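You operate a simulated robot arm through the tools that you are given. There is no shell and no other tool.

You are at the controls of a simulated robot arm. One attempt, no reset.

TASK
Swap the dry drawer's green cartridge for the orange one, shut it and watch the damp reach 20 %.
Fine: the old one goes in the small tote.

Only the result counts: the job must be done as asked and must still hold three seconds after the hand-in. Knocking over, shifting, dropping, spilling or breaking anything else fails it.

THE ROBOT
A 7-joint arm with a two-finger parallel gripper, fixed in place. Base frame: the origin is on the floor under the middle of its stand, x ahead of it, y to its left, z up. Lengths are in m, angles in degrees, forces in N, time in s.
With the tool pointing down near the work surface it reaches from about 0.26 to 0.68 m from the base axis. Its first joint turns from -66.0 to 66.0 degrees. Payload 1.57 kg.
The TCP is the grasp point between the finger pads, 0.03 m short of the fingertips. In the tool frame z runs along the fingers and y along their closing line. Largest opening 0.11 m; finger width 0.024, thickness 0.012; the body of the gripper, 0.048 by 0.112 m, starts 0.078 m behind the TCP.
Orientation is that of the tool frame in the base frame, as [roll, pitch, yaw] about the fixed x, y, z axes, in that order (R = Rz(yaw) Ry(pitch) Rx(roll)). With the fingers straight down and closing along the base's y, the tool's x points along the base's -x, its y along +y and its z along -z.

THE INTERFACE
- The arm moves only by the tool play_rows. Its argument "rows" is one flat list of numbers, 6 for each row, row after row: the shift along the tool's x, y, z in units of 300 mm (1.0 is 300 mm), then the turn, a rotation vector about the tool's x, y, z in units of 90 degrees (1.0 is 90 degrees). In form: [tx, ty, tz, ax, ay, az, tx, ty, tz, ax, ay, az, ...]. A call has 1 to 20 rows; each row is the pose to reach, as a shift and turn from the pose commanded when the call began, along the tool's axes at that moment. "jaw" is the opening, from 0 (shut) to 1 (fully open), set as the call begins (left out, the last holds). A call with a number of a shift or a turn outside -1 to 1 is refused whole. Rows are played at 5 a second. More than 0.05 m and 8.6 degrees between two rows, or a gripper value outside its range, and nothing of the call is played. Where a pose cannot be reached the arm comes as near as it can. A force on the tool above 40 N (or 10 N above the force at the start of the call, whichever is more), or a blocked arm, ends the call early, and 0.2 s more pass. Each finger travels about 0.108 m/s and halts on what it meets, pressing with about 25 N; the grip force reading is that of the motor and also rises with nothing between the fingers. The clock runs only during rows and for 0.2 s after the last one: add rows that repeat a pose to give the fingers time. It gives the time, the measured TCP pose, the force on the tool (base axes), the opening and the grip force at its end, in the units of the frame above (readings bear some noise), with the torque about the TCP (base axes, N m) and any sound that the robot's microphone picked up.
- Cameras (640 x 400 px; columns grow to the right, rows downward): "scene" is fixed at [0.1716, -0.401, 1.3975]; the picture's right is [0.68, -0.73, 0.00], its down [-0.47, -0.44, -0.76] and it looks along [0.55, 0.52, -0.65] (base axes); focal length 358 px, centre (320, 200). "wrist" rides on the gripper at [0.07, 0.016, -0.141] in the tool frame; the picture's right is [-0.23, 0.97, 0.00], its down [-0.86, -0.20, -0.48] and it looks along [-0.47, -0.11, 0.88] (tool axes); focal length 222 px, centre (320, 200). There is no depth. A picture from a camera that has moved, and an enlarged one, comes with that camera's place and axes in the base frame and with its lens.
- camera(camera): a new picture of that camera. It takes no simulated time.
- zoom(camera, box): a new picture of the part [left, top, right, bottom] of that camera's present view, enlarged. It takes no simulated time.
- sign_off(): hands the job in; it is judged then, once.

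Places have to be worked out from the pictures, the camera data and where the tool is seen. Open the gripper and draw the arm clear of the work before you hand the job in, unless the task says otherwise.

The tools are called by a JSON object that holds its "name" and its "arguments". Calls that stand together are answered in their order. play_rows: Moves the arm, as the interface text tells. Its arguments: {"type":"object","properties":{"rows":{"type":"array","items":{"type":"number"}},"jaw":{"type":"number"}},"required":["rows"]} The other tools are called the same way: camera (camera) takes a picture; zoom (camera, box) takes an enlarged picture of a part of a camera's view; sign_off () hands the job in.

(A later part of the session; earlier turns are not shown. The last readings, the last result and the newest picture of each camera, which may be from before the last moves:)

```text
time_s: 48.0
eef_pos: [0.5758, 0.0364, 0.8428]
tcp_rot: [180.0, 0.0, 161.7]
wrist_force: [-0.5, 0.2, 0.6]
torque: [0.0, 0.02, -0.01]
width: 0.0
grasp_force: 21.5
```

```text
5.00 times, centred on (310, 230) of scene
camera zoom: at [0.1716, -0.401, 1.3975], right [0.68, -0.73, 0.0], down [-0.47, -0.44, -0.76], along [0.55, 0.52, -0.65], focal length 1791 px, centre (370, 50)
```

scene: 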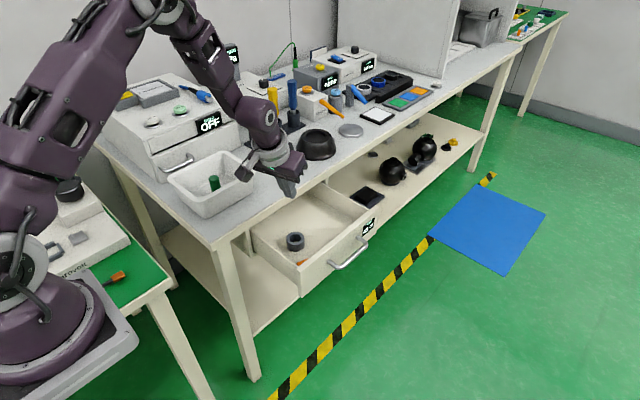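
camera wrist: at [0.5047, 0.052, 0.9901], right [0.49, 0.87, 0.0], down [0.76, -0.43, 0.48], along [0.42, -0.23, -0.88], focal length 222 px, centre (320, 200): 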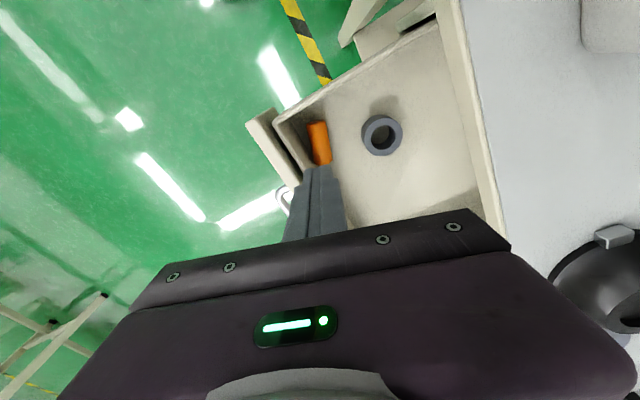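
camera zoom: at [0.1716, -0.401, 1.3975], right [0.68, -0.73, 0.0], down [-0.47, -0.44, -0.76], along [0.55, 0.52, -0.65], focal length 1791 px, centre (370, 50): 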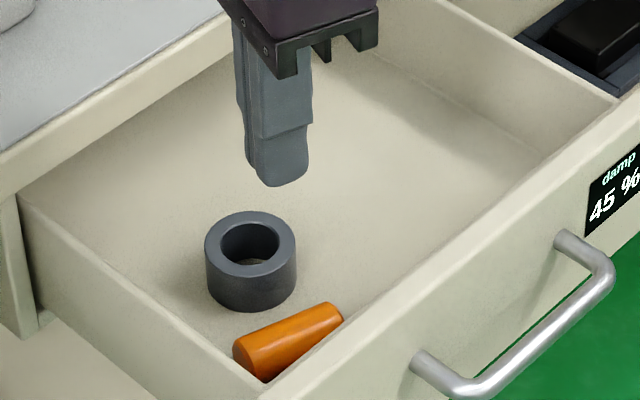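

The cartridge centre is now (0.575, 0.033), clear of the wall on both sides. I'll open to 36 mm, tilt 15° inward and hover over the grip point, so that a later 90° outward tilt stands it upright.

{"name": "play_rows", "arguments": {"rows": [-0.014, -0.003, 0, 0, 0.056, 0, -0.027, -0.006, 0.03, 0, 0.111, 0, -0.041, -0.0093, 0.09, 0, 0.1667, 0, -0.041, -0.0093, 0.176, 0, 0.1667, 0, -0.041, -0.0093, 0.176, 0, 0.1667, 0], "jaw": 0.33}}

{"name": "zoom", "arguments": {"camera": "wrist", "box": [220, 90, 420, 240]}}

{"name": "zoom", "arguments": {"camera": "scene", "box": [250, 150, 370, 270]}}

```text
time_s: 49.2
eef_pos: [0.5876, 0.0289, 0.7891]
tcp_rot: [-179.9, -14.9, 161.7]
wrist_force: [0.4, 0.6, 0.0]
torque: [0.0, -0.04, 0.0]
width: 0.0364
grasp_force: 0.1
```

```text
2.67 times, centred on (320, 165) of wrist
camera zoom: at [0.5638, 0.0557, 0.9442], right [0.51, 0.86, -0.06], down [0.84, -0.49, 0.24], along [0.18, -0.17, -0.97], focal length 592 px, centre (320, 293)
```

zoom: 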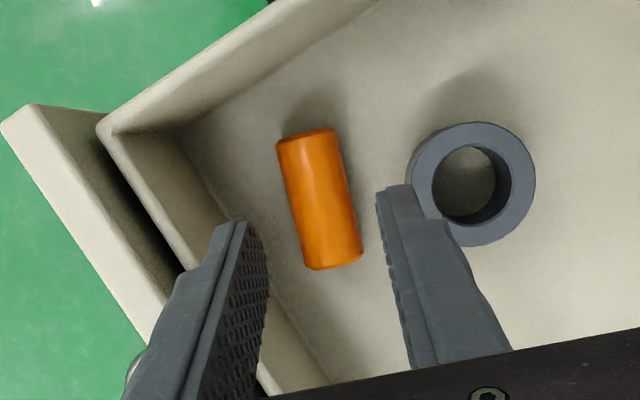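

```text
3.33 times, centred on (310, 210) of scene
camera zoom: at [0.1716, -0.401, 1.3975], right [0.68, -0.73, 0.0], down [-0.47, -0.44, -0.76], along [0.55, 0.52, -0.65], focal length 1194 px, centre (353, 167)
```

zoom: 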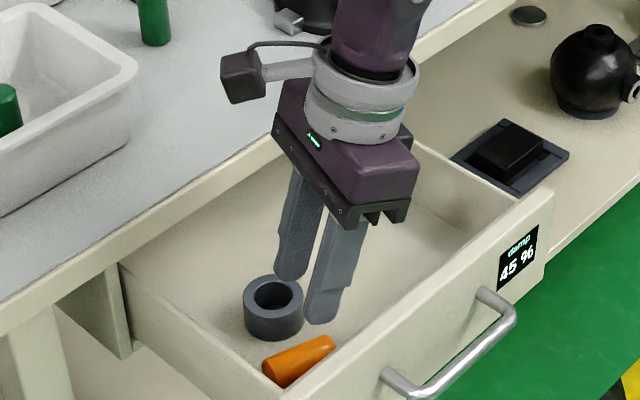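

The tilt is reached, and the cartridge re-measures at (0.550, 0.0405)–(0.601, 0.024), consistent with before. I'll lower vertically so the tips straddle it.

{"name": "play_rows", "arguments": {"rows": [-0.016, 0, 0.06, 0, 0, 0, -0.032, 0, 0.12, 0, 0, 0, -0.0466, 0, 0.174, 0, 0, 0, -0.0466, 0, 0.174, 0, 0, 0]}}

{"name": "zoom", "arguments": {"camera": "wrist", "box": [220, 90, 420, 240]}}

{"name": "zoom", "arguments": {"camera": "scene", "box": [250, 170, 370, 270]}}

```text
time_s: 50.2
eef_pos: [0.5878, 0.0295, 0.7362]
tcp_rot: [180.0, -15.0, 161.6]
wrist_force: [0.0, -0.1, -0.5]
torque: [0.01, 0.03, -0.01]
width: 0.0362
grasp_force: 0.2
```

```text
2.67 times, centred on (320, 165) of wrist
camera zoom: at [0.5634, 0.0557, 0.8904], right [0.51, 0.86, -0.06], down [0.84, -0.49, 0.24], along [0.18, -0.17, -0.97], focal length 592 px, centre (320, 293)
```

zoom: 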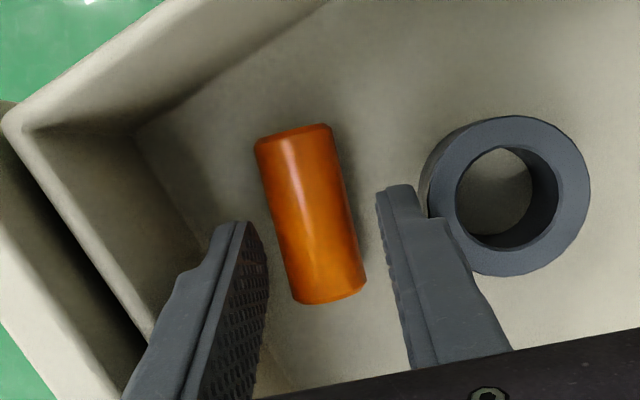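

```text
4.00 times, centred on (310, 220) of scene
camera zoom: at [0.1716, -0.401, 1.3975], right [0.68, -0.73, 0.0], down [-0.47, -0.44, -0.76], along [0.55, 0.52, -0.65], focal length 1433 px, centre (360, 120)
```

zoom: 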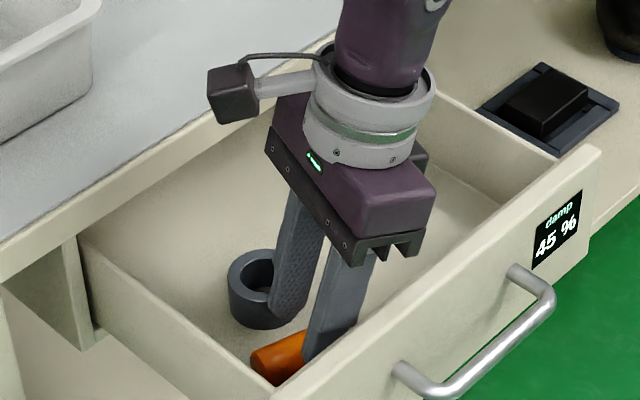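

The cartridge is centred between the fingers with clearance to the holder. I'll go down the last 15 mm.

{"name": "play_rows", "arguments": {"rows": [-0.0046, 0, 0.0172, 0, 0, 0, -0.0092, 0, 0.0343, 0, 0, 0, -0.0133, 0, 0.0498, 0, 0, 0, -0.0133, 0, 0.0498, 0, 0, 0]}}

{"name": "zoom", "arguments": {"camera": "wrist", "box": [220, 90, 420, 240]}}

```text
time_s: 51.2
eef_pos: [0.5882, 0.03, 0.7214]
tcp_rot: [-180.0, -15.0, 161.6]
wrist_force: [0.0, 0.3, 0.8]
torque: [-0.01, 0.02, 0.01]
width: 0.0361
grasp_force: 0.1
```

```text
2.67 times, centred on (320, 165) of wrist
camera zoom: at [0.564, 0.0556, 0.8753], right [0.51, 0.86, -0.06], down [0.84, -0.49, 0.24], along [0.18, -0.17, -0.97], focal length 592 px, centre (320, 293)
```

zoom: 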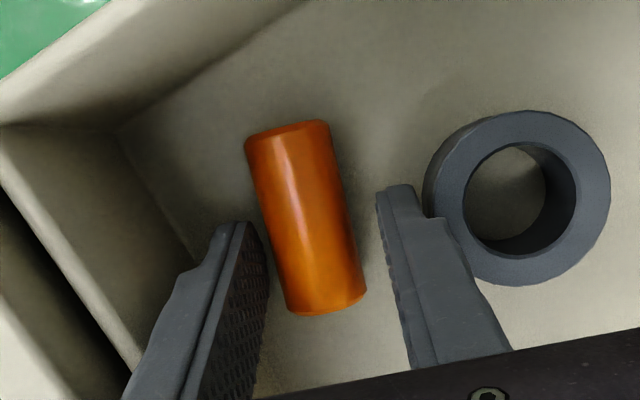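

No contact and well placed, so I'll close on it.

{"name": "play_rows", "arguments": {"rows": [0, 0, 0, 0, 0, 0, 0, 0, 0, 0, 0, 0, 0, 0, 0, 0, 0, 0, 0, 0, 0, 0, 0, 0], "jaw": 0.0}}

{"name": "zoom", "arguments": {"camera": "wrist", "box": [220, 90, 420, 240]}}

```text
time_s: 52.2
eef_pos: [0.5875, 0.0287, 0.7213]
tcp_rot: [179.9, -15.1, 161.8]
wrist_force: [0.1, -1.0, 0.2]
torque: [-0.02, -0.01, -0.02]
width: 0.0242
grasp_force: 25.2
```

```text
2.67 times, centred on (320, 165) of wrist
camera zoom: at [0.564, 0.0557, 0.8754], right [0.51, 0.86, -0.06], down [0.84, -0.49, 0.24], along [0.18, -0.17, -0.97], focal length 592 px, centre (320, 293)
```

zoom: 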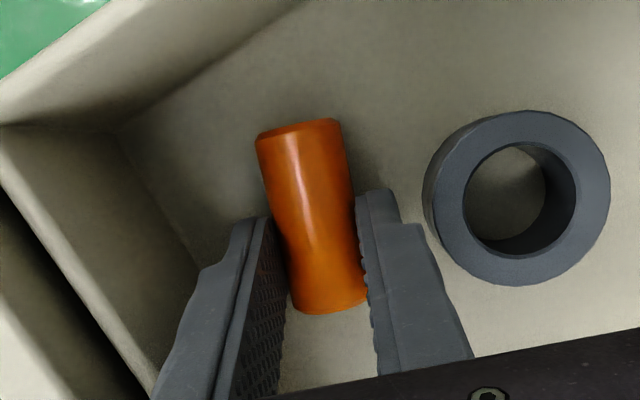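

It's gripped on the full diameter (24.2 mm). I'll lift slowly and vertically.

{"name": "play_rows", "arguments": {"rows": [0.0043, 0, -0.0161, 0, 0, 0, 0.0129, 0, -0.0483, 0, 0, 0, 0.0259, 0, -0.0966, 0, 0, 0, 0.0259, 0, -0.0966, 0, 0, 0]}}

{"name": "zoom", "arguments": {"camera": "wrist", "box": [220, 90, 420, 240]}}

{"name": "zoom", "arguments": {"camera": "scene", "box": [250, 150, 370, 250]}}

```text
time_s: 53.2
eef_pos: [0.5875, 0.0294, 0.7525]
tcp_rot: [180.0, -15.0, 161.7]
wrist_force: [0.0, 0.6, 0.8]
torque: [-0.01, -0.01, 0.01]
width: 0.0242
grasp_force: 25.0
```

```text
2.67 times, centred on (320, 165) of wrist
camera zoom: at [0.5634, 0.0551, 0.9057], right [0.51, 0.86, -0.06], down [0.84, -0.49, 0.24], along [0.18, -0.17, -0.97], focal length 592 px, centre (320, 293)
```

zoom: 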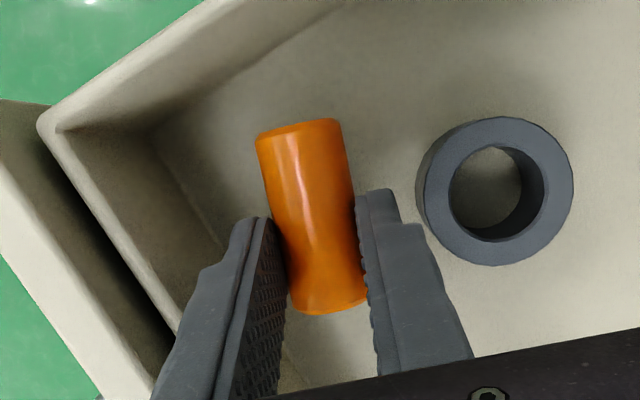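

```text
4.00 times, centred on (310, 200) of scene
camera zoom: at [0.1716, -0.401, 1.3975], right [0.68, -0.73, 0.0], down [-0.47, -0.44, -0.76], along [0.55, 0.52, -0.65], focal length 1433 px, centre (360, 200)
```

zoom: 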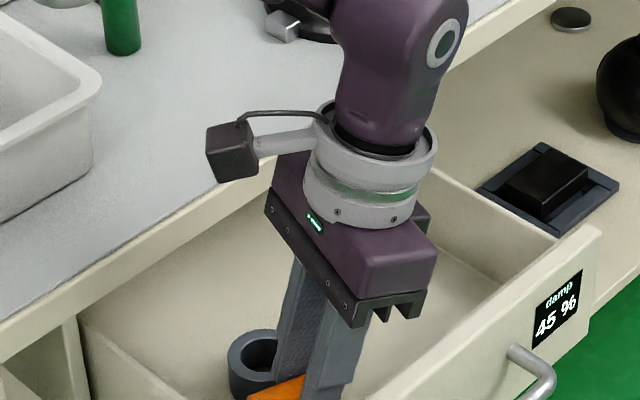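

It's holding firmly with the same position in the grip. I'll continue slowly up to about z=0.95.

{"name": "play_rows", "arguments": {"rows": [0.01, 0, -0.04, 0, 0, 0, 0.0259, 0, -0.0966, 0, 0, 0, 0.0431, 0, -0.161, 0, 0, 0, 0.0604, 0, -0.2254, 0, 0, 0, 0.0776, 0, -0.2898, 0, 0, 0, 0.0949, 0, -0.3542, 0, 0, 0, 0.1121, 0, -0.4186, 0, 0, 0, 0.1294, 0, -0.483, 0, 0, 0, 0.1466, 0, -0.5474, 0, 0, 0, 0.16, 0, -0.6, 0, 0, 0, 0.1725, 0, -0.644, 0, 0, 0, 0.1725, 0, -0.644, 0, 0, 0]}}

{"name": "zoom", "arguments": {"camera": "wrist", "box": [220, 90, 420, 240]}}

{"name": "camera", "arguments": {"camera": "scene"}}

```text
time_s: 55.8
eef_pos: [0.5881, 0.0304, 0.953]
tcp_rot: [-179.9, -15.0, 161.6]
wrist_force: [-0.2, -0.1, -0.6]
torque: [-0.02, 0.0, -0.01]
width: 0.0239
grasp_force: 25.6
```

```text
2.67 times, centred on (320, 165) of wrist
camera zoom: at [0.5638, 0.0564, 1.1065], right [0.51, 0.86, -0.06], down [0.84, -0.49, 0.24], along [0.18, -0.17, -0.97], focal length 592 px, centre (320, 293)
```

zoom: 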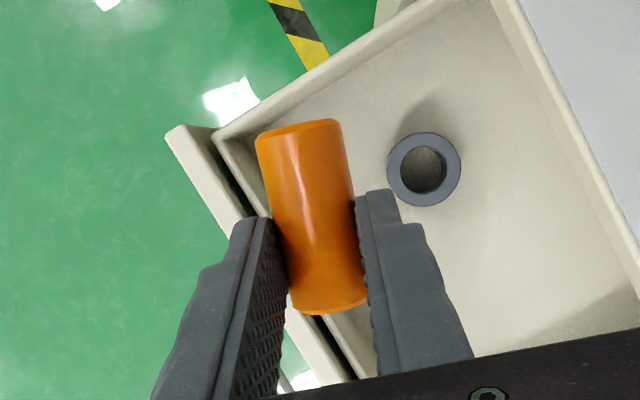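

```text
taken
```

scene: 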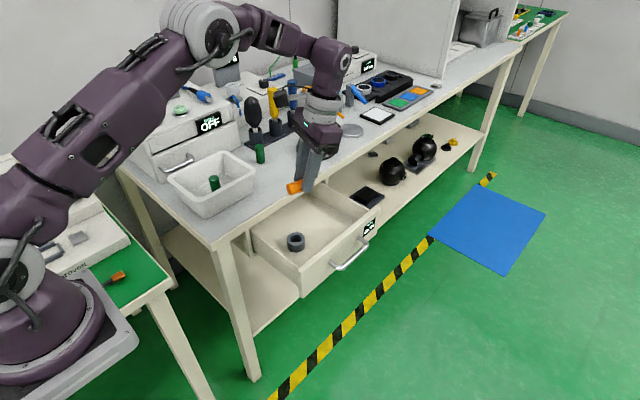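

It holds steady. Now I'll yaw about the vertical so that the tilt plane points at azimuth 45°, which keeps the camera and body clear of the tote and bench later.

{"name": "play_rows", "arguments": {"rows": [0, 0, 0, 0.0182, 0, -0.0679, 0, 0, 0, 0.0364, 0, -0.1359, 0, 0, 0, 0.0546, 0, -0.2038, 0, 0, 0, 0.0728, 0, -0.2717, 0, 0, 0, 0.091, 0, -0.3397, 0, 0, 0, 0.1092, 0, -0.4076, 0, 0, 0, 0.1274, 0, -0.4755, 0, 0, 0, 0.1456, 0, -0.5434, 0, 0, 0, 0.1638, 0, -0.6114, 0, 0, 0, 0.182, 0, -0.6793, 0, 0, 0, 0.182, 0, -0.6793]}}

{"name": "camera", "arguments": {"camera": "wrist"}}

{"name": "camera", "arguments": {"camera": "scene"}}

```text
time_s: 58.2
eef_pos: [0.5882, 0.0303, 0.9504]
tcp_rot: [-180.0, -14.9, -135.0]
wrist_force: [-0.3, -0.1, -0.6]
torque: [0.01, 0.01, -0.04]
width: 0.0242
grasp_force: 24.8
```

```text
taken
camera wrist: at [0.5544, 0.0198, 1.1057], right [-0.53, 0.84, -0.06], down [0.81, 0.53, 0.24], along [0.23, 0.08, -0.97], focal length 222 px, centre (320, 200)
```

wrist: 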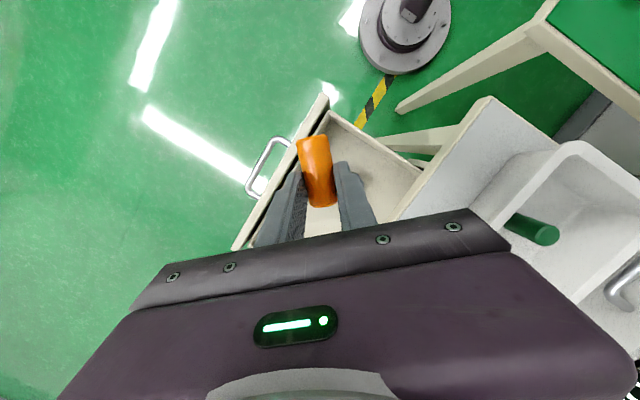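

```text
taken
```

scene: 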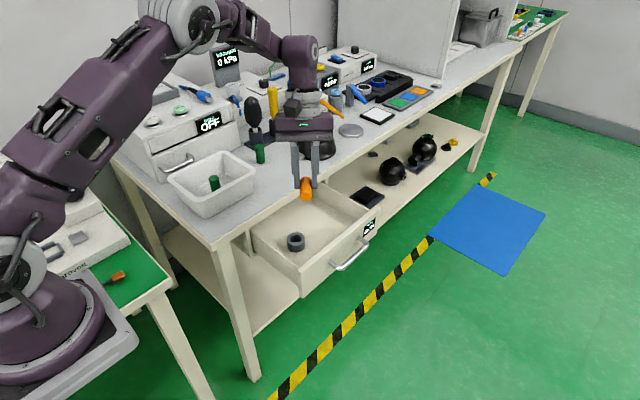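

The orientation is exactly as planned. Now I'll tilt outward in place, first 45° of the 90°.

{"name": "play_rows", "arguments": {"rows": [0, 0, 0, 0, -0.071, 0, 0, 0, 0, 0, -0.143, 0, 0, 0, 0, 0, -0.214, 0, 0, 0, 0, 0, -0.286, 0, 0, 0, 0, 0, -0.357, 0, 0, 0, 0, 0, -0.429, 0, 0, 0, 0, 0, -0.5, 0, 0, 0, 0, 0, -0.5, 0]}}

{"name": "camera", "arguments": {"camera": "wrist"}}

{"name": "camera", "arguments": {"camera": "scene"}}

```text
time_s: 60.0
eef_pos: [0.587, 0.0299, 0.9509]
tcp_rot: [180.0, 30.1, -135.0]
wrist_force: [-0.8, -0.2, -0.7]
torque: [0.0, 0.02, 0.02]
width: 0.0243
grasp_force: 25.0
```

```text
taken
camera wrist: at [0.4831, -0.0511, 1.038], right [-0.55, 0.83, 0.11], down [0.49, 0.21, 0.84], along [0.67, 0.52, -0.53], focal length 222 px, centre (320, 200)
```

wrist: 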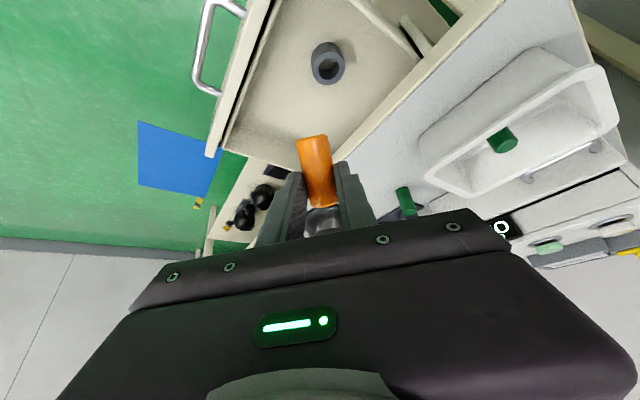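

```text
taken
```

scene: 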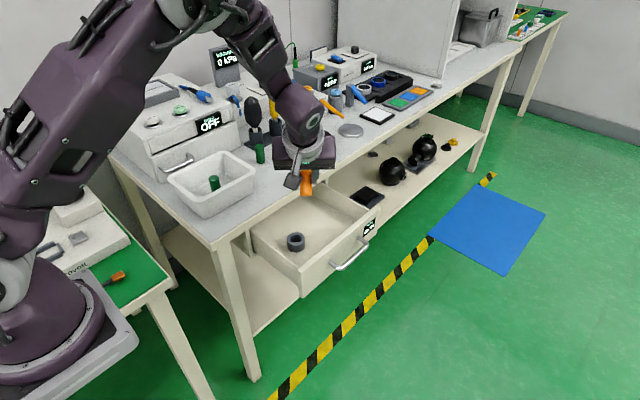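

The halfway point looks good and the grip is steady. I'll do the remaining 45°.

{"name": "play_rows", "arguments": {"rows": [0, 0, 0, 0, -0.071, 0, 0, 0, 0, 0, -0.143, 0, 0, 0, 0, 0, -0.214, 0, 0, 0, 0, 0, -0.286, 0, 0, 0, 0, 0, -0.357, 0, 0, 0, 0, 0, -0.429, 0, 0, 0, 0, 0, -0.5, 0, 0, 0, 0, 0, -0.5, 0]}}

{"name": "camera", "arguments": {"camera": "wrist"}}

{"name": "camera", "arguments": {"camera": "scene"}}

{"name": "zoom", "arguments": {"camera": "scene", "box": [240, 110, 380, 230]}}

```text
time_s: 61.8
eef_pos: [0.5887, 0.0293, 0.9513]
tcp_rot: [-179.9, 75.0, -135.0]
wrist_force: [-0.3, -0.3, -0.4]
torque: [-0.01, -0.01, -0.02]
width: 0.0242
grasp_force: 25.2
```

```text
taken
camera wrist: at [0.4673, -0.0676, 0.9194], right [-0.65, 0.73, 0.22], down [-0.03, -0.31, 0.95], along [0.76, 0.61, 0.22], focal length 222 px, centre (320, 200)
```

wrist: 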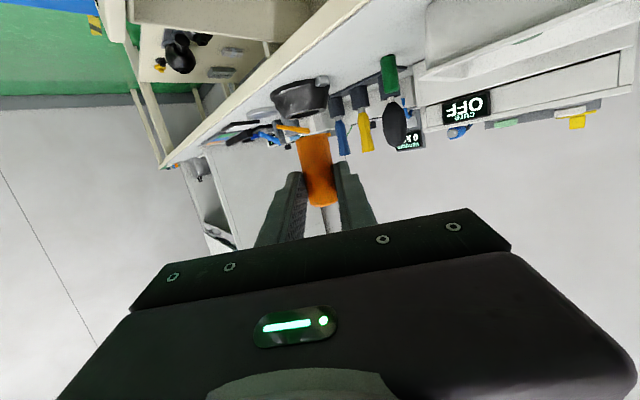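

```text
taken
```

scene: 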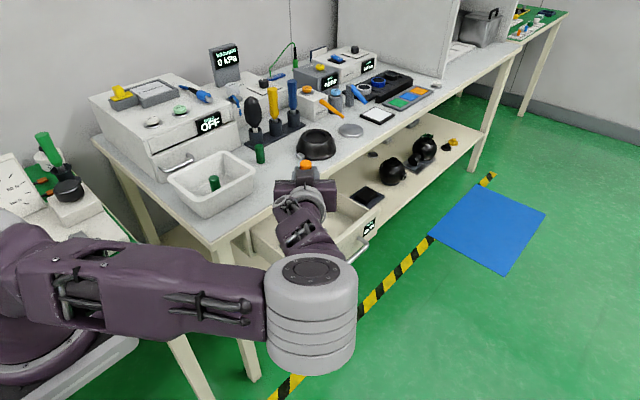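

```text
3.33 times, centred on (310, 170) of scene
camera zoom: at [0.1716, -0.401, 1.3975], right [0.68, -0.73, 0.0], down [-0.47, -0.44, -0.76], along [0.55, 0.52, -0.65], focal length 1194 px, centre (353, 300)
```

zoom: 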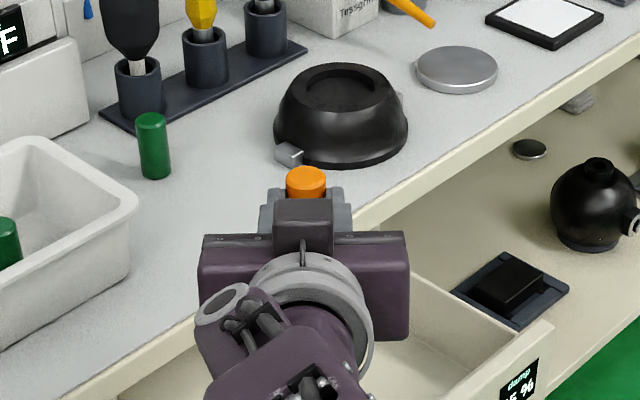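

The cartridge is upright now, gripped from the side. I'll carry it slowly over a clear bench spot near (0.62, 0.185), staying at z≈0.95.

{"name": "play_rows", "arguments": {"rows": [-0.008, 0.0242, 0.0294, 0, 0, 0, -0.0197, 0.0605, 0.0734, 0, 0, 0, -0.0315, 0.0969, 0.1174, 0, 0, 0, -0.0433, 0.1332, 0.1615, 0, 0, 0, -0.0551, 0.1695, 0.2055, 0, 0, 0, -0.0669, 0.2058, 0.2496, 0, 0, 0, -0.0787, 0.2422, 0.2936, 0, 0, 0, -0.088, 0.27, 0.328, 0, 0, 0, -0.0944, 0.2906, 0.3523, 0, 0, 0, -0.0944, 0.2906, 0.3523, 0, 0, 0]}}

{"name": "camera", "arguments": {"camera": "scene"}}

{"name": "zoom", "arguments": {"camera": "scene", "box": [200, 100, 340, 230]}}

{"name": "camera", "arguments": {"camera": "wrist"}}

```text
time_s: 64.0
eef_pos: [0.6035, 0.1692, 0.9503]
tcp_rot: [180.0, 75.1, -135.0]
wrist_force: [1.0, 0.2, -0.5]
torque: [-0.02, 0.02, -0.01]
width: 0.0243
grasp_force: 25.1
```

```text
taken
```

scene: 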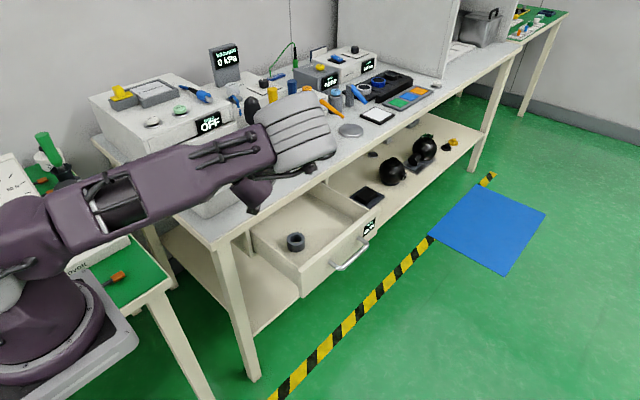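

```text
3.08 times, centred on (270, 165) of scene
camera zoom: at [0.1716, -0.401, 1.3975], right [0.68, -0.73, 0.0], down [-0.47, -0.44, -0.76], along [0.55, 0.52, -0.65], focal length 1102 px, centre (474, 308)
```

zoom: 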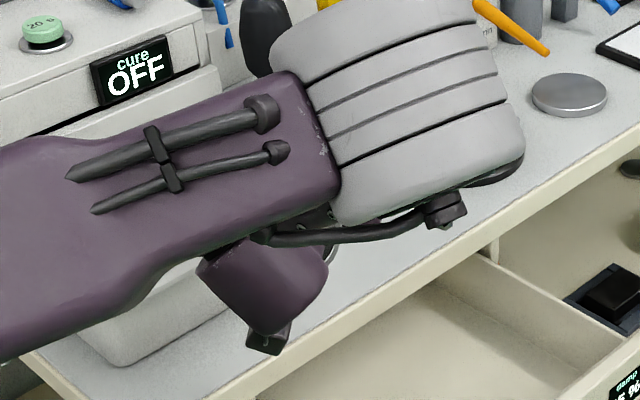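

```text
taken
camera wrist: at [0.4826, 0.0722, 0.9189], right [-0.65, 0.73, 0.22], down [-0.03, -0.31, 0.95], along [0.76, 0.61, 0.22], focal length 222 px, centre (320, 200)
```

wrist: 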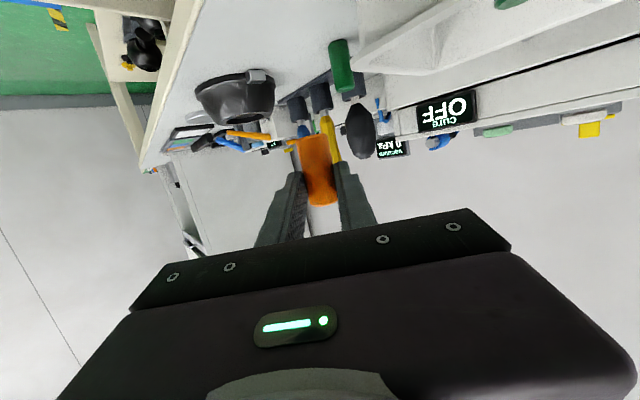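

The cartridge is held upright, bottom end free, over a clear spot of bench. I'll lower slowly toward the bench, with the camera side staying off the front edge.

{"name": "play_rows", "arguments": {"rows": [0.04, 0, 0.0107, 0, 0, 0, 0.1, 0, 0.0268, 0, 0, 0, 0.16, 0, 0.0429, 0, 0, 0, 0.22, 0, 0.0589, 0, 0, 0, 0.27, 0, 0.0723, 0, 0, 0, 0.305, 0, 0.0817, 0, 0, 0, 0.305, 0, 0.0817, 0, 0, 0]}}

{"name": "camera", "arguments": {"camera": "wrist"}}

{"name": "camera", "arguments": {"camera": "scene"}}

```text
time_s: 65.6
eef_pos: [0.6036, 0.1699, 0.8564]
tcp_rot: [-180.0, 74.9, -135.1]
wrist_force: [-0.2, -0.1, 0.1]
torque: [0.0, 0.03, 0.04]
width: 0.0243
grasp_force: 25.0
```

```text
taken
camera wrist: at [0.482, 0.0723, 0.8246], right [-0.65, 0.73, 0.22], down [-0.03, -0.31, 0.95], along [0.76, 0.61, 0.22], focal length 222 px, centre (320, 200)
```

wrist: 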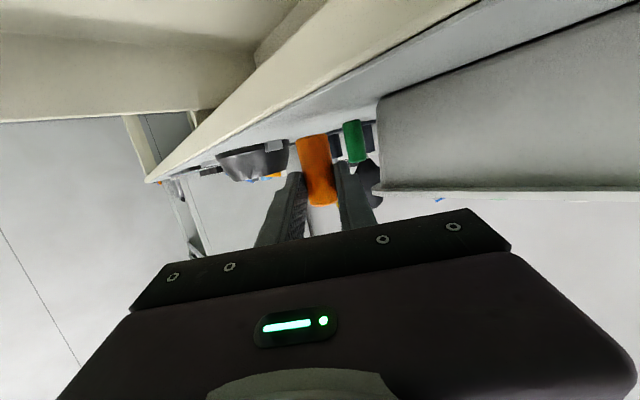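

```text
taken
```

scene: 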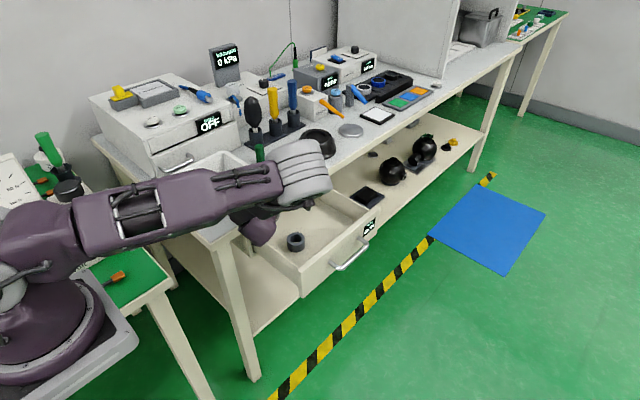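

I'm close to the bench now, so I'll zoom to see the gap under the cartridge.

{"name": "zoom", "arguments": {"camera": "wrist", "box": [240, 90, 420, 220]}}

{"name": "zoom", "arguments": {"camera": "scene", "box": [200, 120, 340, 250]}}

```text
3.08 times, centred on (330, 155) of wrist
camera zoom: at [0.482, 0.0723, 0.8246], right [-0.65, 0.73, 0.22], down [-0.03, -0.31, 0.95], along [0.76, 0.61, 0.22], focal length 684 px, centre (289, 338)
```

zoom: 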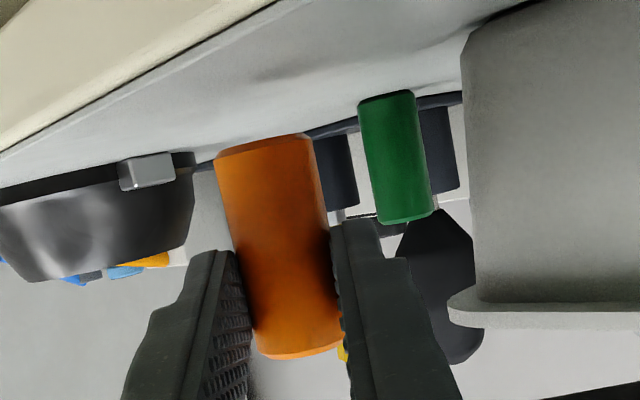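

```text
3.08 times, centred on (270, 185) of scene
camera zoom: at [0.1716, -0.401, 1.3975], right [0.68, -0.73, 0.0], down [-0.47, -0.44, -0.76], along [0.55, 0.52, -0.65], focal length 1102 px, centre (474, 246)
```

zoom: 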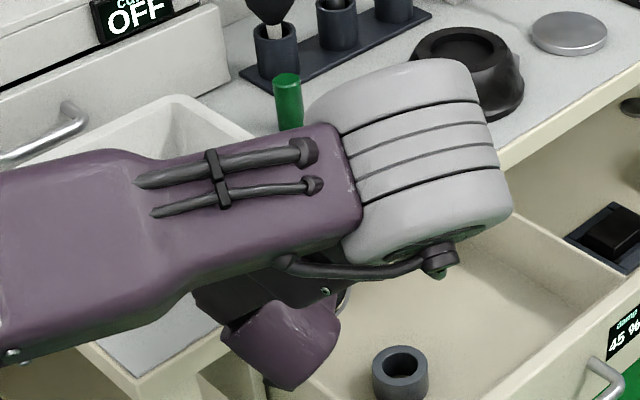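

I estimate a gap of about 17 mm under the cartridge. I'll lower 13 mm, then step down to contact.

{"name": "play_rows", "arguments": {"rows": [0.014, 0, 0.0037, 0, 0, 0, 0.028, 0, 0.0075, 0, 0, 0, 0.0419, 0, 0.0112, 0, 0, 0, 0.0419, 0, 0.0112, 0, 0, 0]}}

{"name": "play_rows", "arguments": {"rows": [0.0032, 0, 0.0009, 0, 0, 0, 0.0064, 0, 0.0017, 0, 0, 0, 0.0064, 0, 0.0017, 0, 0, 0]}}

```text
time_s: 66.6
eef_pos: [0.6043, 0.1677, 0.8432]
tcp_rot: [-179.9, 75.0, -135.0]
wrist_force: [-0.3, 1.1, -0.1]
torque: [-0.02, 0.01, 0.02]
width: 0.0241
grasp_force: 25.0
```

```text
time_s: 67.4
eef_pos: [0.6043, 0.1682, 0.8409]
tcp_rot: [180.0, 75.0, -135.2]
wrist_force: [0.4, 0.1, 0.4]
torque: [0.01, 0.03, -0.03]
width: 0.0242
grasp_force: 24.5
```

No contact yet, so I'll take further 1–2 mm steps.

{"name": "play_rows", "arguments": {"rows": [0.0032, 0, 0.0009, 0, 0, 0, 0.0064, 0, 0.0017, 0, 0, 0, 0.0064, 0, 0.0017, 0, 0, 0]}}

{"name": "zoom", "arguments": {"camera": "wrist", "box": [240, 90, 420, 220]}}

```text
time_s: 68.2
eef_pos: [0.6043, 0.1668, 0.8406]
tcp_rot: [-179.8, 75.2, -134.8]
wrist_force: [-4.5, -1.8, 14.0]
torque: [0.11, -0.08, 0.06]
width: 0.0247
grasp_force: 24.8
```

```text
3.08 times, centred on (330, 155) of wrist
camera zoom: at [0.4828, 0.071, 0.8091], right [-0.65, 0.73, 0.22], down [-0.03, -0.31, 0.95], along [0.76, 0.61, 0.23], focal length 684 px, centre (289, 338)
```

zoom: 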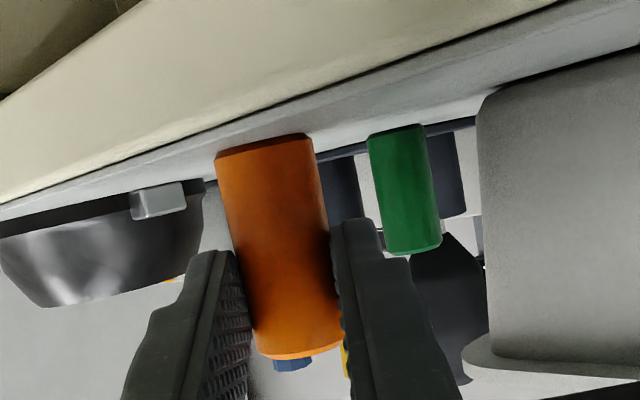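

The cartridge touched down with 14 N. I'll ease up under 1 mm, then open the jaw to let it stand.

{"name": "play_rows", "arguments": {"rows": [-0.0026, 0, -0.0007, 0, 0, 0, -0.0026, 0, -0.0007, 0, 0, 0]}}

{"name": "play_rows", "arguments": {"rows": [0, 0, 0, 0, 0, 0, 0, 0, 0, 0, 0, 0, 0, 0, 0, 0, 0, 0], "jaw": 0.45}}

{"name": "zoom", "arguments": {"camera": "wrist", "box": [240, 90, 420, 220]}}

```text
time_s: 68.8
eef_pos: [0.6037, 0.1681, 0.841]
tcp_rot: [-180.0, 75.1, -135.1]
wrist_force: [1.4, 3.5, 6.8]
torque: [0.27, -0.27, 0.09]
width: 0.0244
grasp_force: 25.1
```

```text
time_s: 69.6
eef_pos: [0.6034, 0.1667, 0.8399]
tcp_rot: [180.0, 75.0, -135.2]
wrist_force: [0.6, 0.3, -0.4]
torque: [0.02, -0.01, 0.0]
width: 0.0495
grasp_force: 0.0
```

```text
3.08 times, centred on (330, 155) of wrist
camera zoom: at [0.4826, 0.0706, 0.8093], right [-0.65, 0.73, 0.22], down [-0.03, -0.31, 0.95], along [0.76, 0.61, 0.22], focal length 684 px, centre (289, 338)
```

zoom: 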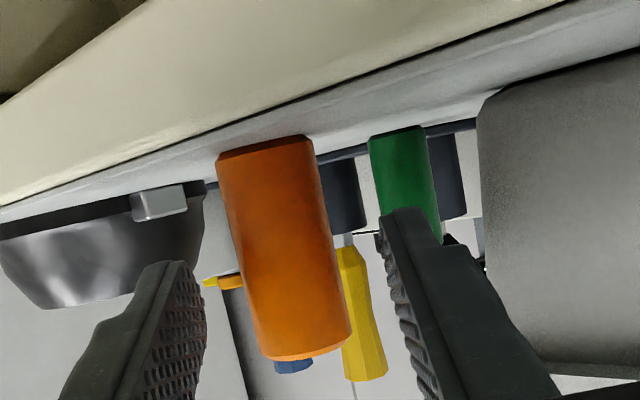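

Orange stands upright on its own. I'll back straight out along the tool axis 7 cm, then rise.

{"name": "play_rows", "arguments": {"rows": [0, 0, -0.04, 0, 0, 0, 0, 0, -0.1, 0, 0, 0, 0, 0, -0.17, 0, 0, 0, 0, 0, -0.24, 0, 0, 0, 0, 0, -0.24, 0, 0, 0]}}

{"name": "camera", "arguments": {"camera": "wrist"}}

{"name": "camera", "arguments": {"camera": "scene"}}

```text
time_s: 70.8
eef_pos: [0.5549, 0.1186, 0.8598]
tcp_rot: [-179.9, 75.0, -135.1]
wrist_force: [-0.3, -1.2, -0.4]
torque: [-0.01, 0.01, 0.04]
width: 0.0494
grasp_force: 0.1
```

```text
taken
camera wrist: at [0.4348, 0.022, 0.8277], right [-0.65, 0.73, 0.22], down [-0.03, -0.31, 0.95], along [0.76, 0.61, 0.22], focal length 222 px, centre (320, 200)
```

wrist: 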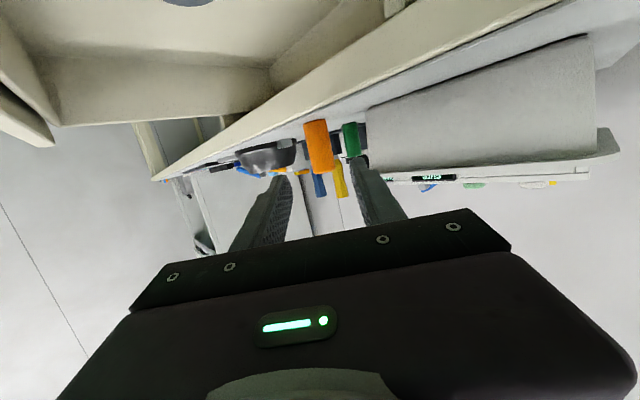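

```text
taken
```

scene: 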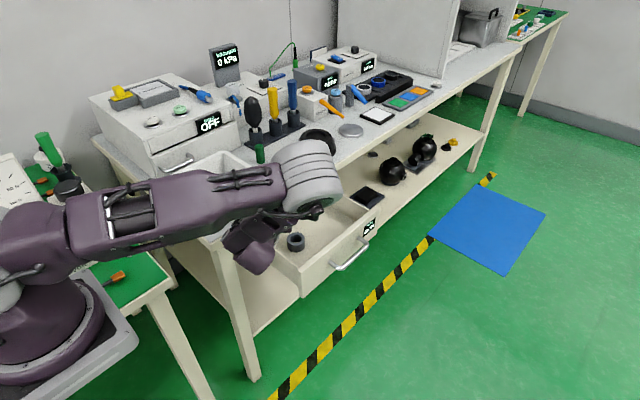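

Orange remains standing and the fingers are clear of it. I'll rise 15 cm with the same orientation.

{"name": "play_rows", "arguments": {"rows": [-0.08, 0, -0.0214, 0, 0, 0, -0.18, 0, -0.0482, 0, 0, 0, -0.28, 0, -0.075, 0, 0, 0, -0.38, 0, -0.1018, 0, 0, 0, -0.483, 0, -0.1294, 0, 0, 0, -0.483, 0, -0.1294, 0, 0, 0]}}

{"name": "camera", "arguments": {"camera": "scene"}}

```text
time_s: 72.2
eef_pos: [0.5526, 0.1191, 1.0104]
tcp_rot: [179.9, 75.0, -135.2]
wrist_force: [0.1, -0.3, -0.6]
torque: [-0.01, 0.0, 0.0]
width: 0.0495
grasp_force: 0.1
```

```text
taken
```

scene: 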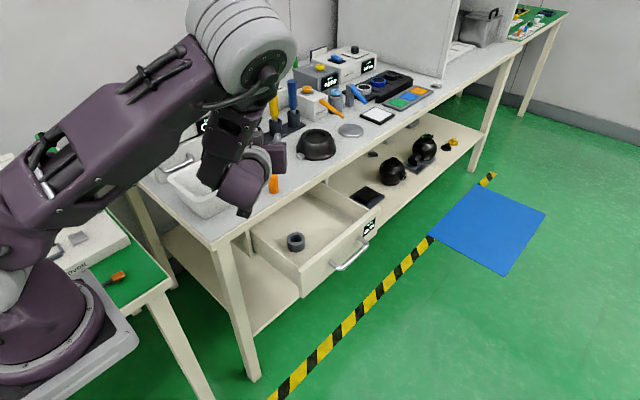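

Next I'll bring the tool back to pointing straight down, rotating in place at this height.

{"name": "play_rows", "arguments": {"rows": [0, 0, 0, 0, 0.083, 0, 0, 0, 0, 0, 0.167, 0, 0, 0, 0, 0, 0.25, 0, 0, 0, 0, 0, 0.333, 0, 0, 0, 0, 0, 0.417, 0, 0, 0, 0, 0, 0.5, 0, 0, 0, 0, 0, 0.583, 0, 0, 0, 0, 0, 0.667, 0, 0, 0, 0, 0, 0.75, 0, 0, 0, 0, 0, 0.833, 0, 0, 0, 0, 0, 0.833, 0]}}

{"name": "camera", "arguments": {"camera": "scene"}}

{"name": "camera", "arguments": {"camera": "wrist"}}

```text
time_s: 74.6
eef_pos: [0.5545, 0.1191, 1.0095]
tcp_rot: [-180.0, -0.1, -135.0]
wrist_force: [-0.2, -0.5, 0.5]
torque: [0.02, 0.04, -0.01]
width: 0.0493
grasp_force: 0.1
```

```text
taken
```

scene: 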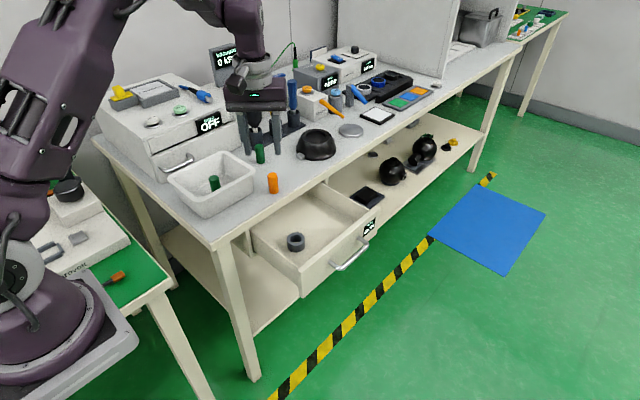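

```text
taken
camera wrist: at [0.4933, 0.0827, 1.15], right [-0.53, 0.85, 0.0], down [0.75, 0.46, 0.48], along [0.41, 0.25, -0.88], focal length 222 px, centre (320, 200)
```

wrist: 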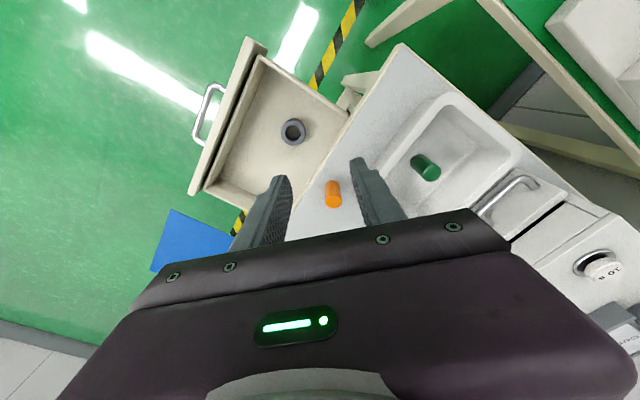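

Everything is standing as it should. I'll zoom to measure orange's new position from both cameras.

{"name": "zoom", "arguments": {"camera": "wrist", "box": [250, 100, 410, 230]}}

{"name": "zoom", "arguments": {"camera": "scene", "box": [225, 135, 325, 215]}}

```text
3.08 times, centred on (330, 165) of wrist
camera zoom: at [0.4933, 0.0827, 1.15], right [-0.53, 0.85, 0.0], down [0.75, 0.46, 0.48], along [0.41, 0.25, -0.88], focal length 684 px, centre (289, 308)
```

zoom: 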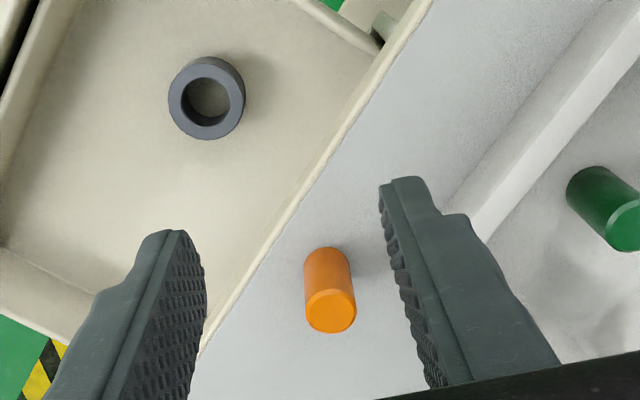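

```text
5.00 times, centred on (275, 175) of scene
camera zoom: at [0.1716, -0.401, 1.3975], right [0.68, -0.73, 0.0], down [-0.47, -0.44, -0.76], along [0.55, 0.52, -0.65], focal length 1791 px, centre (545, 325)
```

zoom: 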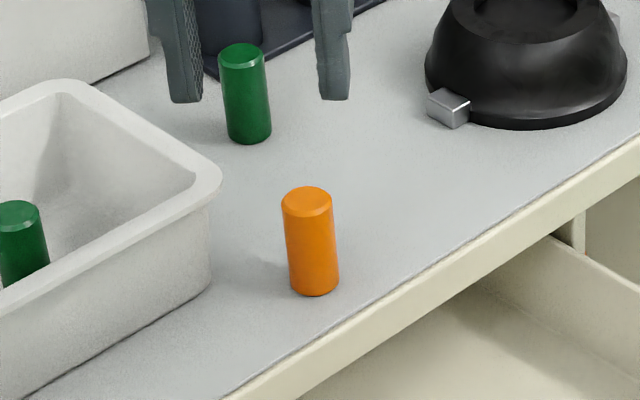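

Orange stands at about (0.620, 0.186). I'll turn the yaw back to 0 and hover above it.

{"name": "play_rows", "arguments": {"rows": [-0.045, 0.0005, 0, 0, 0, 0.071, -0.089, 0.001, 0, 0, 0, 0.143, -0.134, 0.0015, 0.03, 0, 0, 0.214, -0.178, 0.002, 0.07, 0, 0, 0.286, -0.223, 0.0025, 0.11, 0, 0, 0.357, -0.268, 0.003, 0.15, 0, 0, 0.429, -0.3123, 0.0035, 0.2, 0, 0, 0.5, -0.3123, 0.0035, 0.2, 0, 0, 0.5], "jaw": 0.5}}

{"name": "zoom", "arguments": {"camera": "wrist", "box": [230, 90, 410, 230]}}

{"name": "zoom", "arguments": {"camera": "scene", "box": [225, 105, 325, 205]}}

```text
time_s: 76.4
eef_pos: [0.6213, 0.1859, 0.9479]
tcp_rot: [179.9, 0.0, 179.9]
wrist_force: [-0.7, -0.3, 0.5]
torque: [-0.02, 0.02, -0.01]
width: 0.0549
grasp_force: 0.0
```

```text
2.86 times, centred on (320, 160) of wrist
camera zoom: at [0.5506, 0.203, 1.0894], right [0.23, 0.97, 0.0], down [0.85, -0.2, 0.48], along [0.47, -0.11, -0.88], focal length 635 px, centre (320, 314)
```

zoom: 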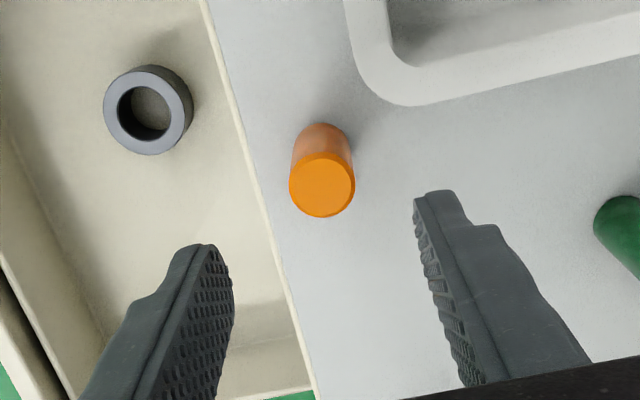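

```text
4.00 times, centred on (275, 155) of scene
camera zoom: at [0.1716, -0.401, 1.3975], right [0.68, -0.73, 0.0], down [-0.47, -0.44, -0.76], along [0.55, 0.52, -0.65], focal length 1433 px, centre (500, 380)
```

zoom: 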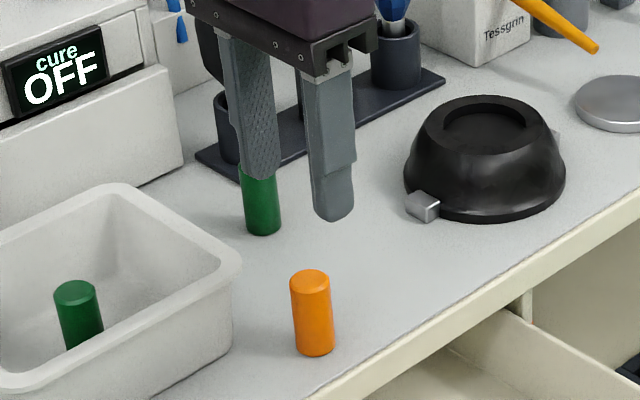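

Orange is right under the tool at (0.622, 0.187). I'll trim 1 mm and lower to take it with a deeper grip this time, leaving 25 mm free at the bottom.

{"name": "play_rows", "arguments": {"rows": [-0.003, 0.003, 0.08, 0, 0, 0, -0.003, 0.003, 0.16, 0, 0, 0, -0.003, 0.003, 0.23, 0, 0, 0, -0.003, 0.003, 0.28, 0, 0, 0, -0.003, 0.003, 0.31, 0, 0, 0, -0.003, 0.003, 0.31, 0, 0, 0]}}

{"name": "zoom", "arguments": {"camera": "wrist", "box": [220, 90, 420, 240]}}

{"name": "zoom", "arguments": {"camera": "scene", "box": [225, 105, 325, 205]}}

```text
time_s: 77.8
eef_pos: [0.6216, 0.1884, 0.856]
tcp_rot: [180.0, 0.0, 180.0]
wrist_force: [-0.2, -0.3, -0.4]
torque: [0.0, -0.03, 0.02]
width: 0.055
grasp_force: 0.1
```

```text
2.67 times, centred on (320, 165) of wrist
camera zoom: at [0.5512, 0.2057, 0.9965], right [0.23, 0.97, 0.0], down [0.85, -0.2, 0.48], along [0.47, -0.11, -0.88], focal length 592 px, centre (320, 293)
```

zoom: 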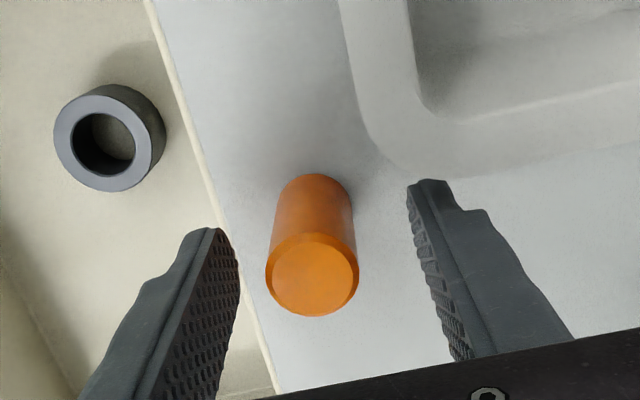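

```text
4.00 times, centred on (275, 155) of scene
camera zoom: at [0.1716, -0.401, 1.3975], right [0.68, -0.73, 0.0], down [-0.47, -0.44, -0.76], along [0.55, 0.52, -0.65], focal length 1433 px, centre (500, 380)
```

zoom: 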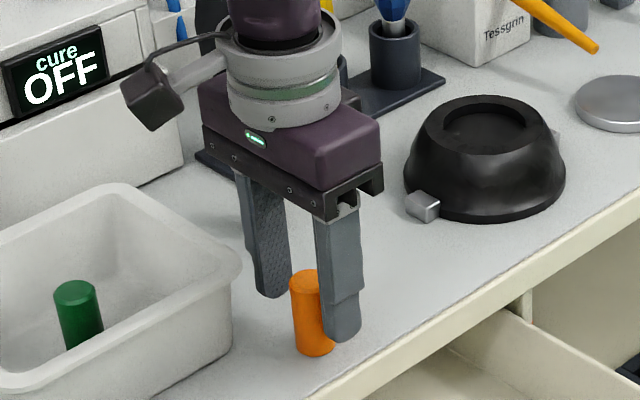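

It's well centred. I'll close on it with a 1 mm trim.

{"name": "play_rows", "arguments": {"rows": [0, -0.003, 0, 0, 0, 0, 0, -0.003, 0, 0, 0, 0, 0, -0.003, 0, 0, 0, 0, 0, -0.003, 0, 0, 0, 0], "jaw": 0.0}}

{"name": "zoom", "arguments": {"camera": "wrist", "box": [220, 90, 420, 240]}}

```text
time_s: 78.8
eef_pos: [0.6205, 0.1877, 0.8563]
tcp_rot: [180.0, 0.1, -180.0]
wrist_force: [1.4, -0.5, 1.6]
torque: [0.02, -0.07, 0.02]
width: 0.0248
grasp_force: 24.5
```

```text
2.67 times, centred on (320, 165) of wrist
camera zoom: at [0.551, 0.2046, 0.9966], right [0.23, 0.97, 0.0], down [0.85, -0.2, 0.48], along [0.47, -0.11, -0.88], focal length 592 px, centre (320, 293)
```

zoom: 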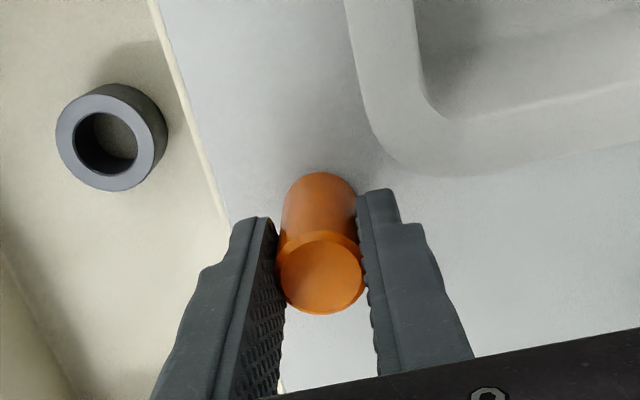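

It's gripped at 24.8 mm. I'll lift slowly, 7 cm.

{"name": "play_rows", "arguments": {"rows": [0, 0, -0.02, 0, 0, 0, 0, 0, -0.06, 0, 0, 0, 0, 0, -0.11, 0, 0, 0, 0, 0, -0.16, 0, 0, 0, 0, 0, -0.21, 0, 0, 0, 0, 0, -0.235, 0, 0, 0, 0, 0, -0.235, 0, 0, 0]}}

{"name": "zoom", "arguments": {"camera": "wrist", "box": [220, 90, 420, 240]}}

```text
time_s: 80.4
eef_pos: [0.6213, 0.1855, 0.927]
tcp_rot: [179.9, -0.1, 180.0]
wrist_force: [-0.2, 0.1, -0.7]
torque: [-0.01, -0.03, 0.02]
width: 0.0242
grasp_force: 25.1
```

```text
2.67 times, centred on (320, 165) of wrist
camera zoom: at [0.5517, 0.2033, 1.0674], right [0.23, 0.97, 0.0], down [0.85, -0.2, 0.48], along [0.47, -0.11, -0.88], focal length 592 px, centre (320, 293)
```

zoom: 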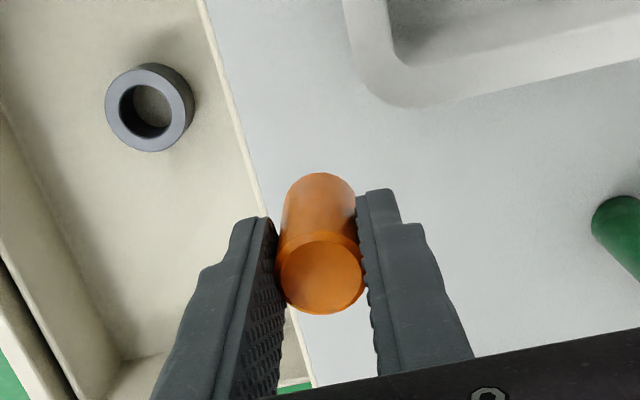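

Held firmly. I'll move slowly over to the holder, keeping the height.

{"name": "play_rows", "arguments": {"rows": [0.005, -0.02, 0, 0, 0, 0, 0.015, -0.06, 0, 0, 0, 0, 0.028, -0.11, 0, 0, 0, 0, 0.041, -0.16, 0, 0, 0, 0, 0.054, -0.21, 0, 0, 0, 0, 0.067, -0.26, 0, 0, 0, 0, 0.077, -0.3, 0, 0, 0, 0, 0.0817, -0.318, 0, 0, 0, 0, 0.0817, -0.318, 0, 0, 0, 0]}}

{"name": "zoom", "arguments": {"camera": "wrist", "box": [220, 70, 420, 240]}}

{"name": "zoom", "arguments": {"camera": "scene", "box": [240, 140, 360, 260]}}

```text
time_s: 82.4
eef_pos: [0.5972, 0.0904, 0.9267]
tcp_rot: [179.9, 0.0, 179.9]
wrist_force: [-1.0, -0.2, -0.8]
torque: [0.01, 0.02, 0.0]
width: 0.0242
grasp_force: 24.8
```

```text
2.35 times, centred on (320, 155) of wrist
camera zoom: at [0.5262, 0.1073, 1.0679], right [0.23, 0.97, 0.0], down [0.85, -0.2, 0.48], along [0.47, -0.11, -0.88], focal length 523 px, centre (320, 306)
```

zoom: 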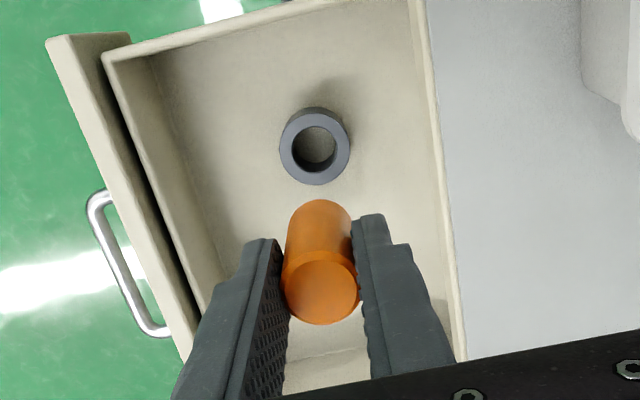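

```text
3.33 times, centred on (300, 200) of scene
camera zoom: at [0.1716, -0.401, 1.3975], right [0.68, -0.73, 0.0], down [-0.47, -0.44, -0.76], along [0.55, 0.52, -0.65], focal length 1194 px, centre (387, 200)
```

zoom: 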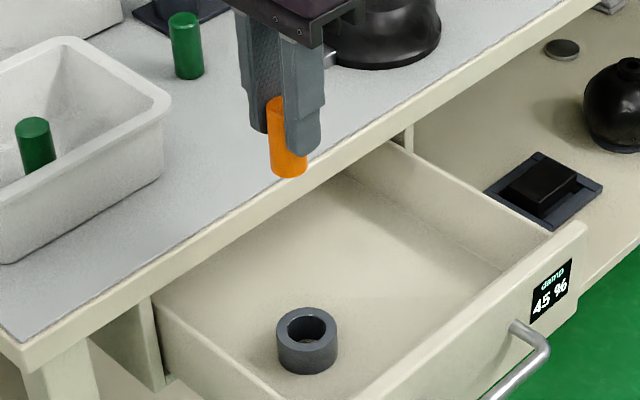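

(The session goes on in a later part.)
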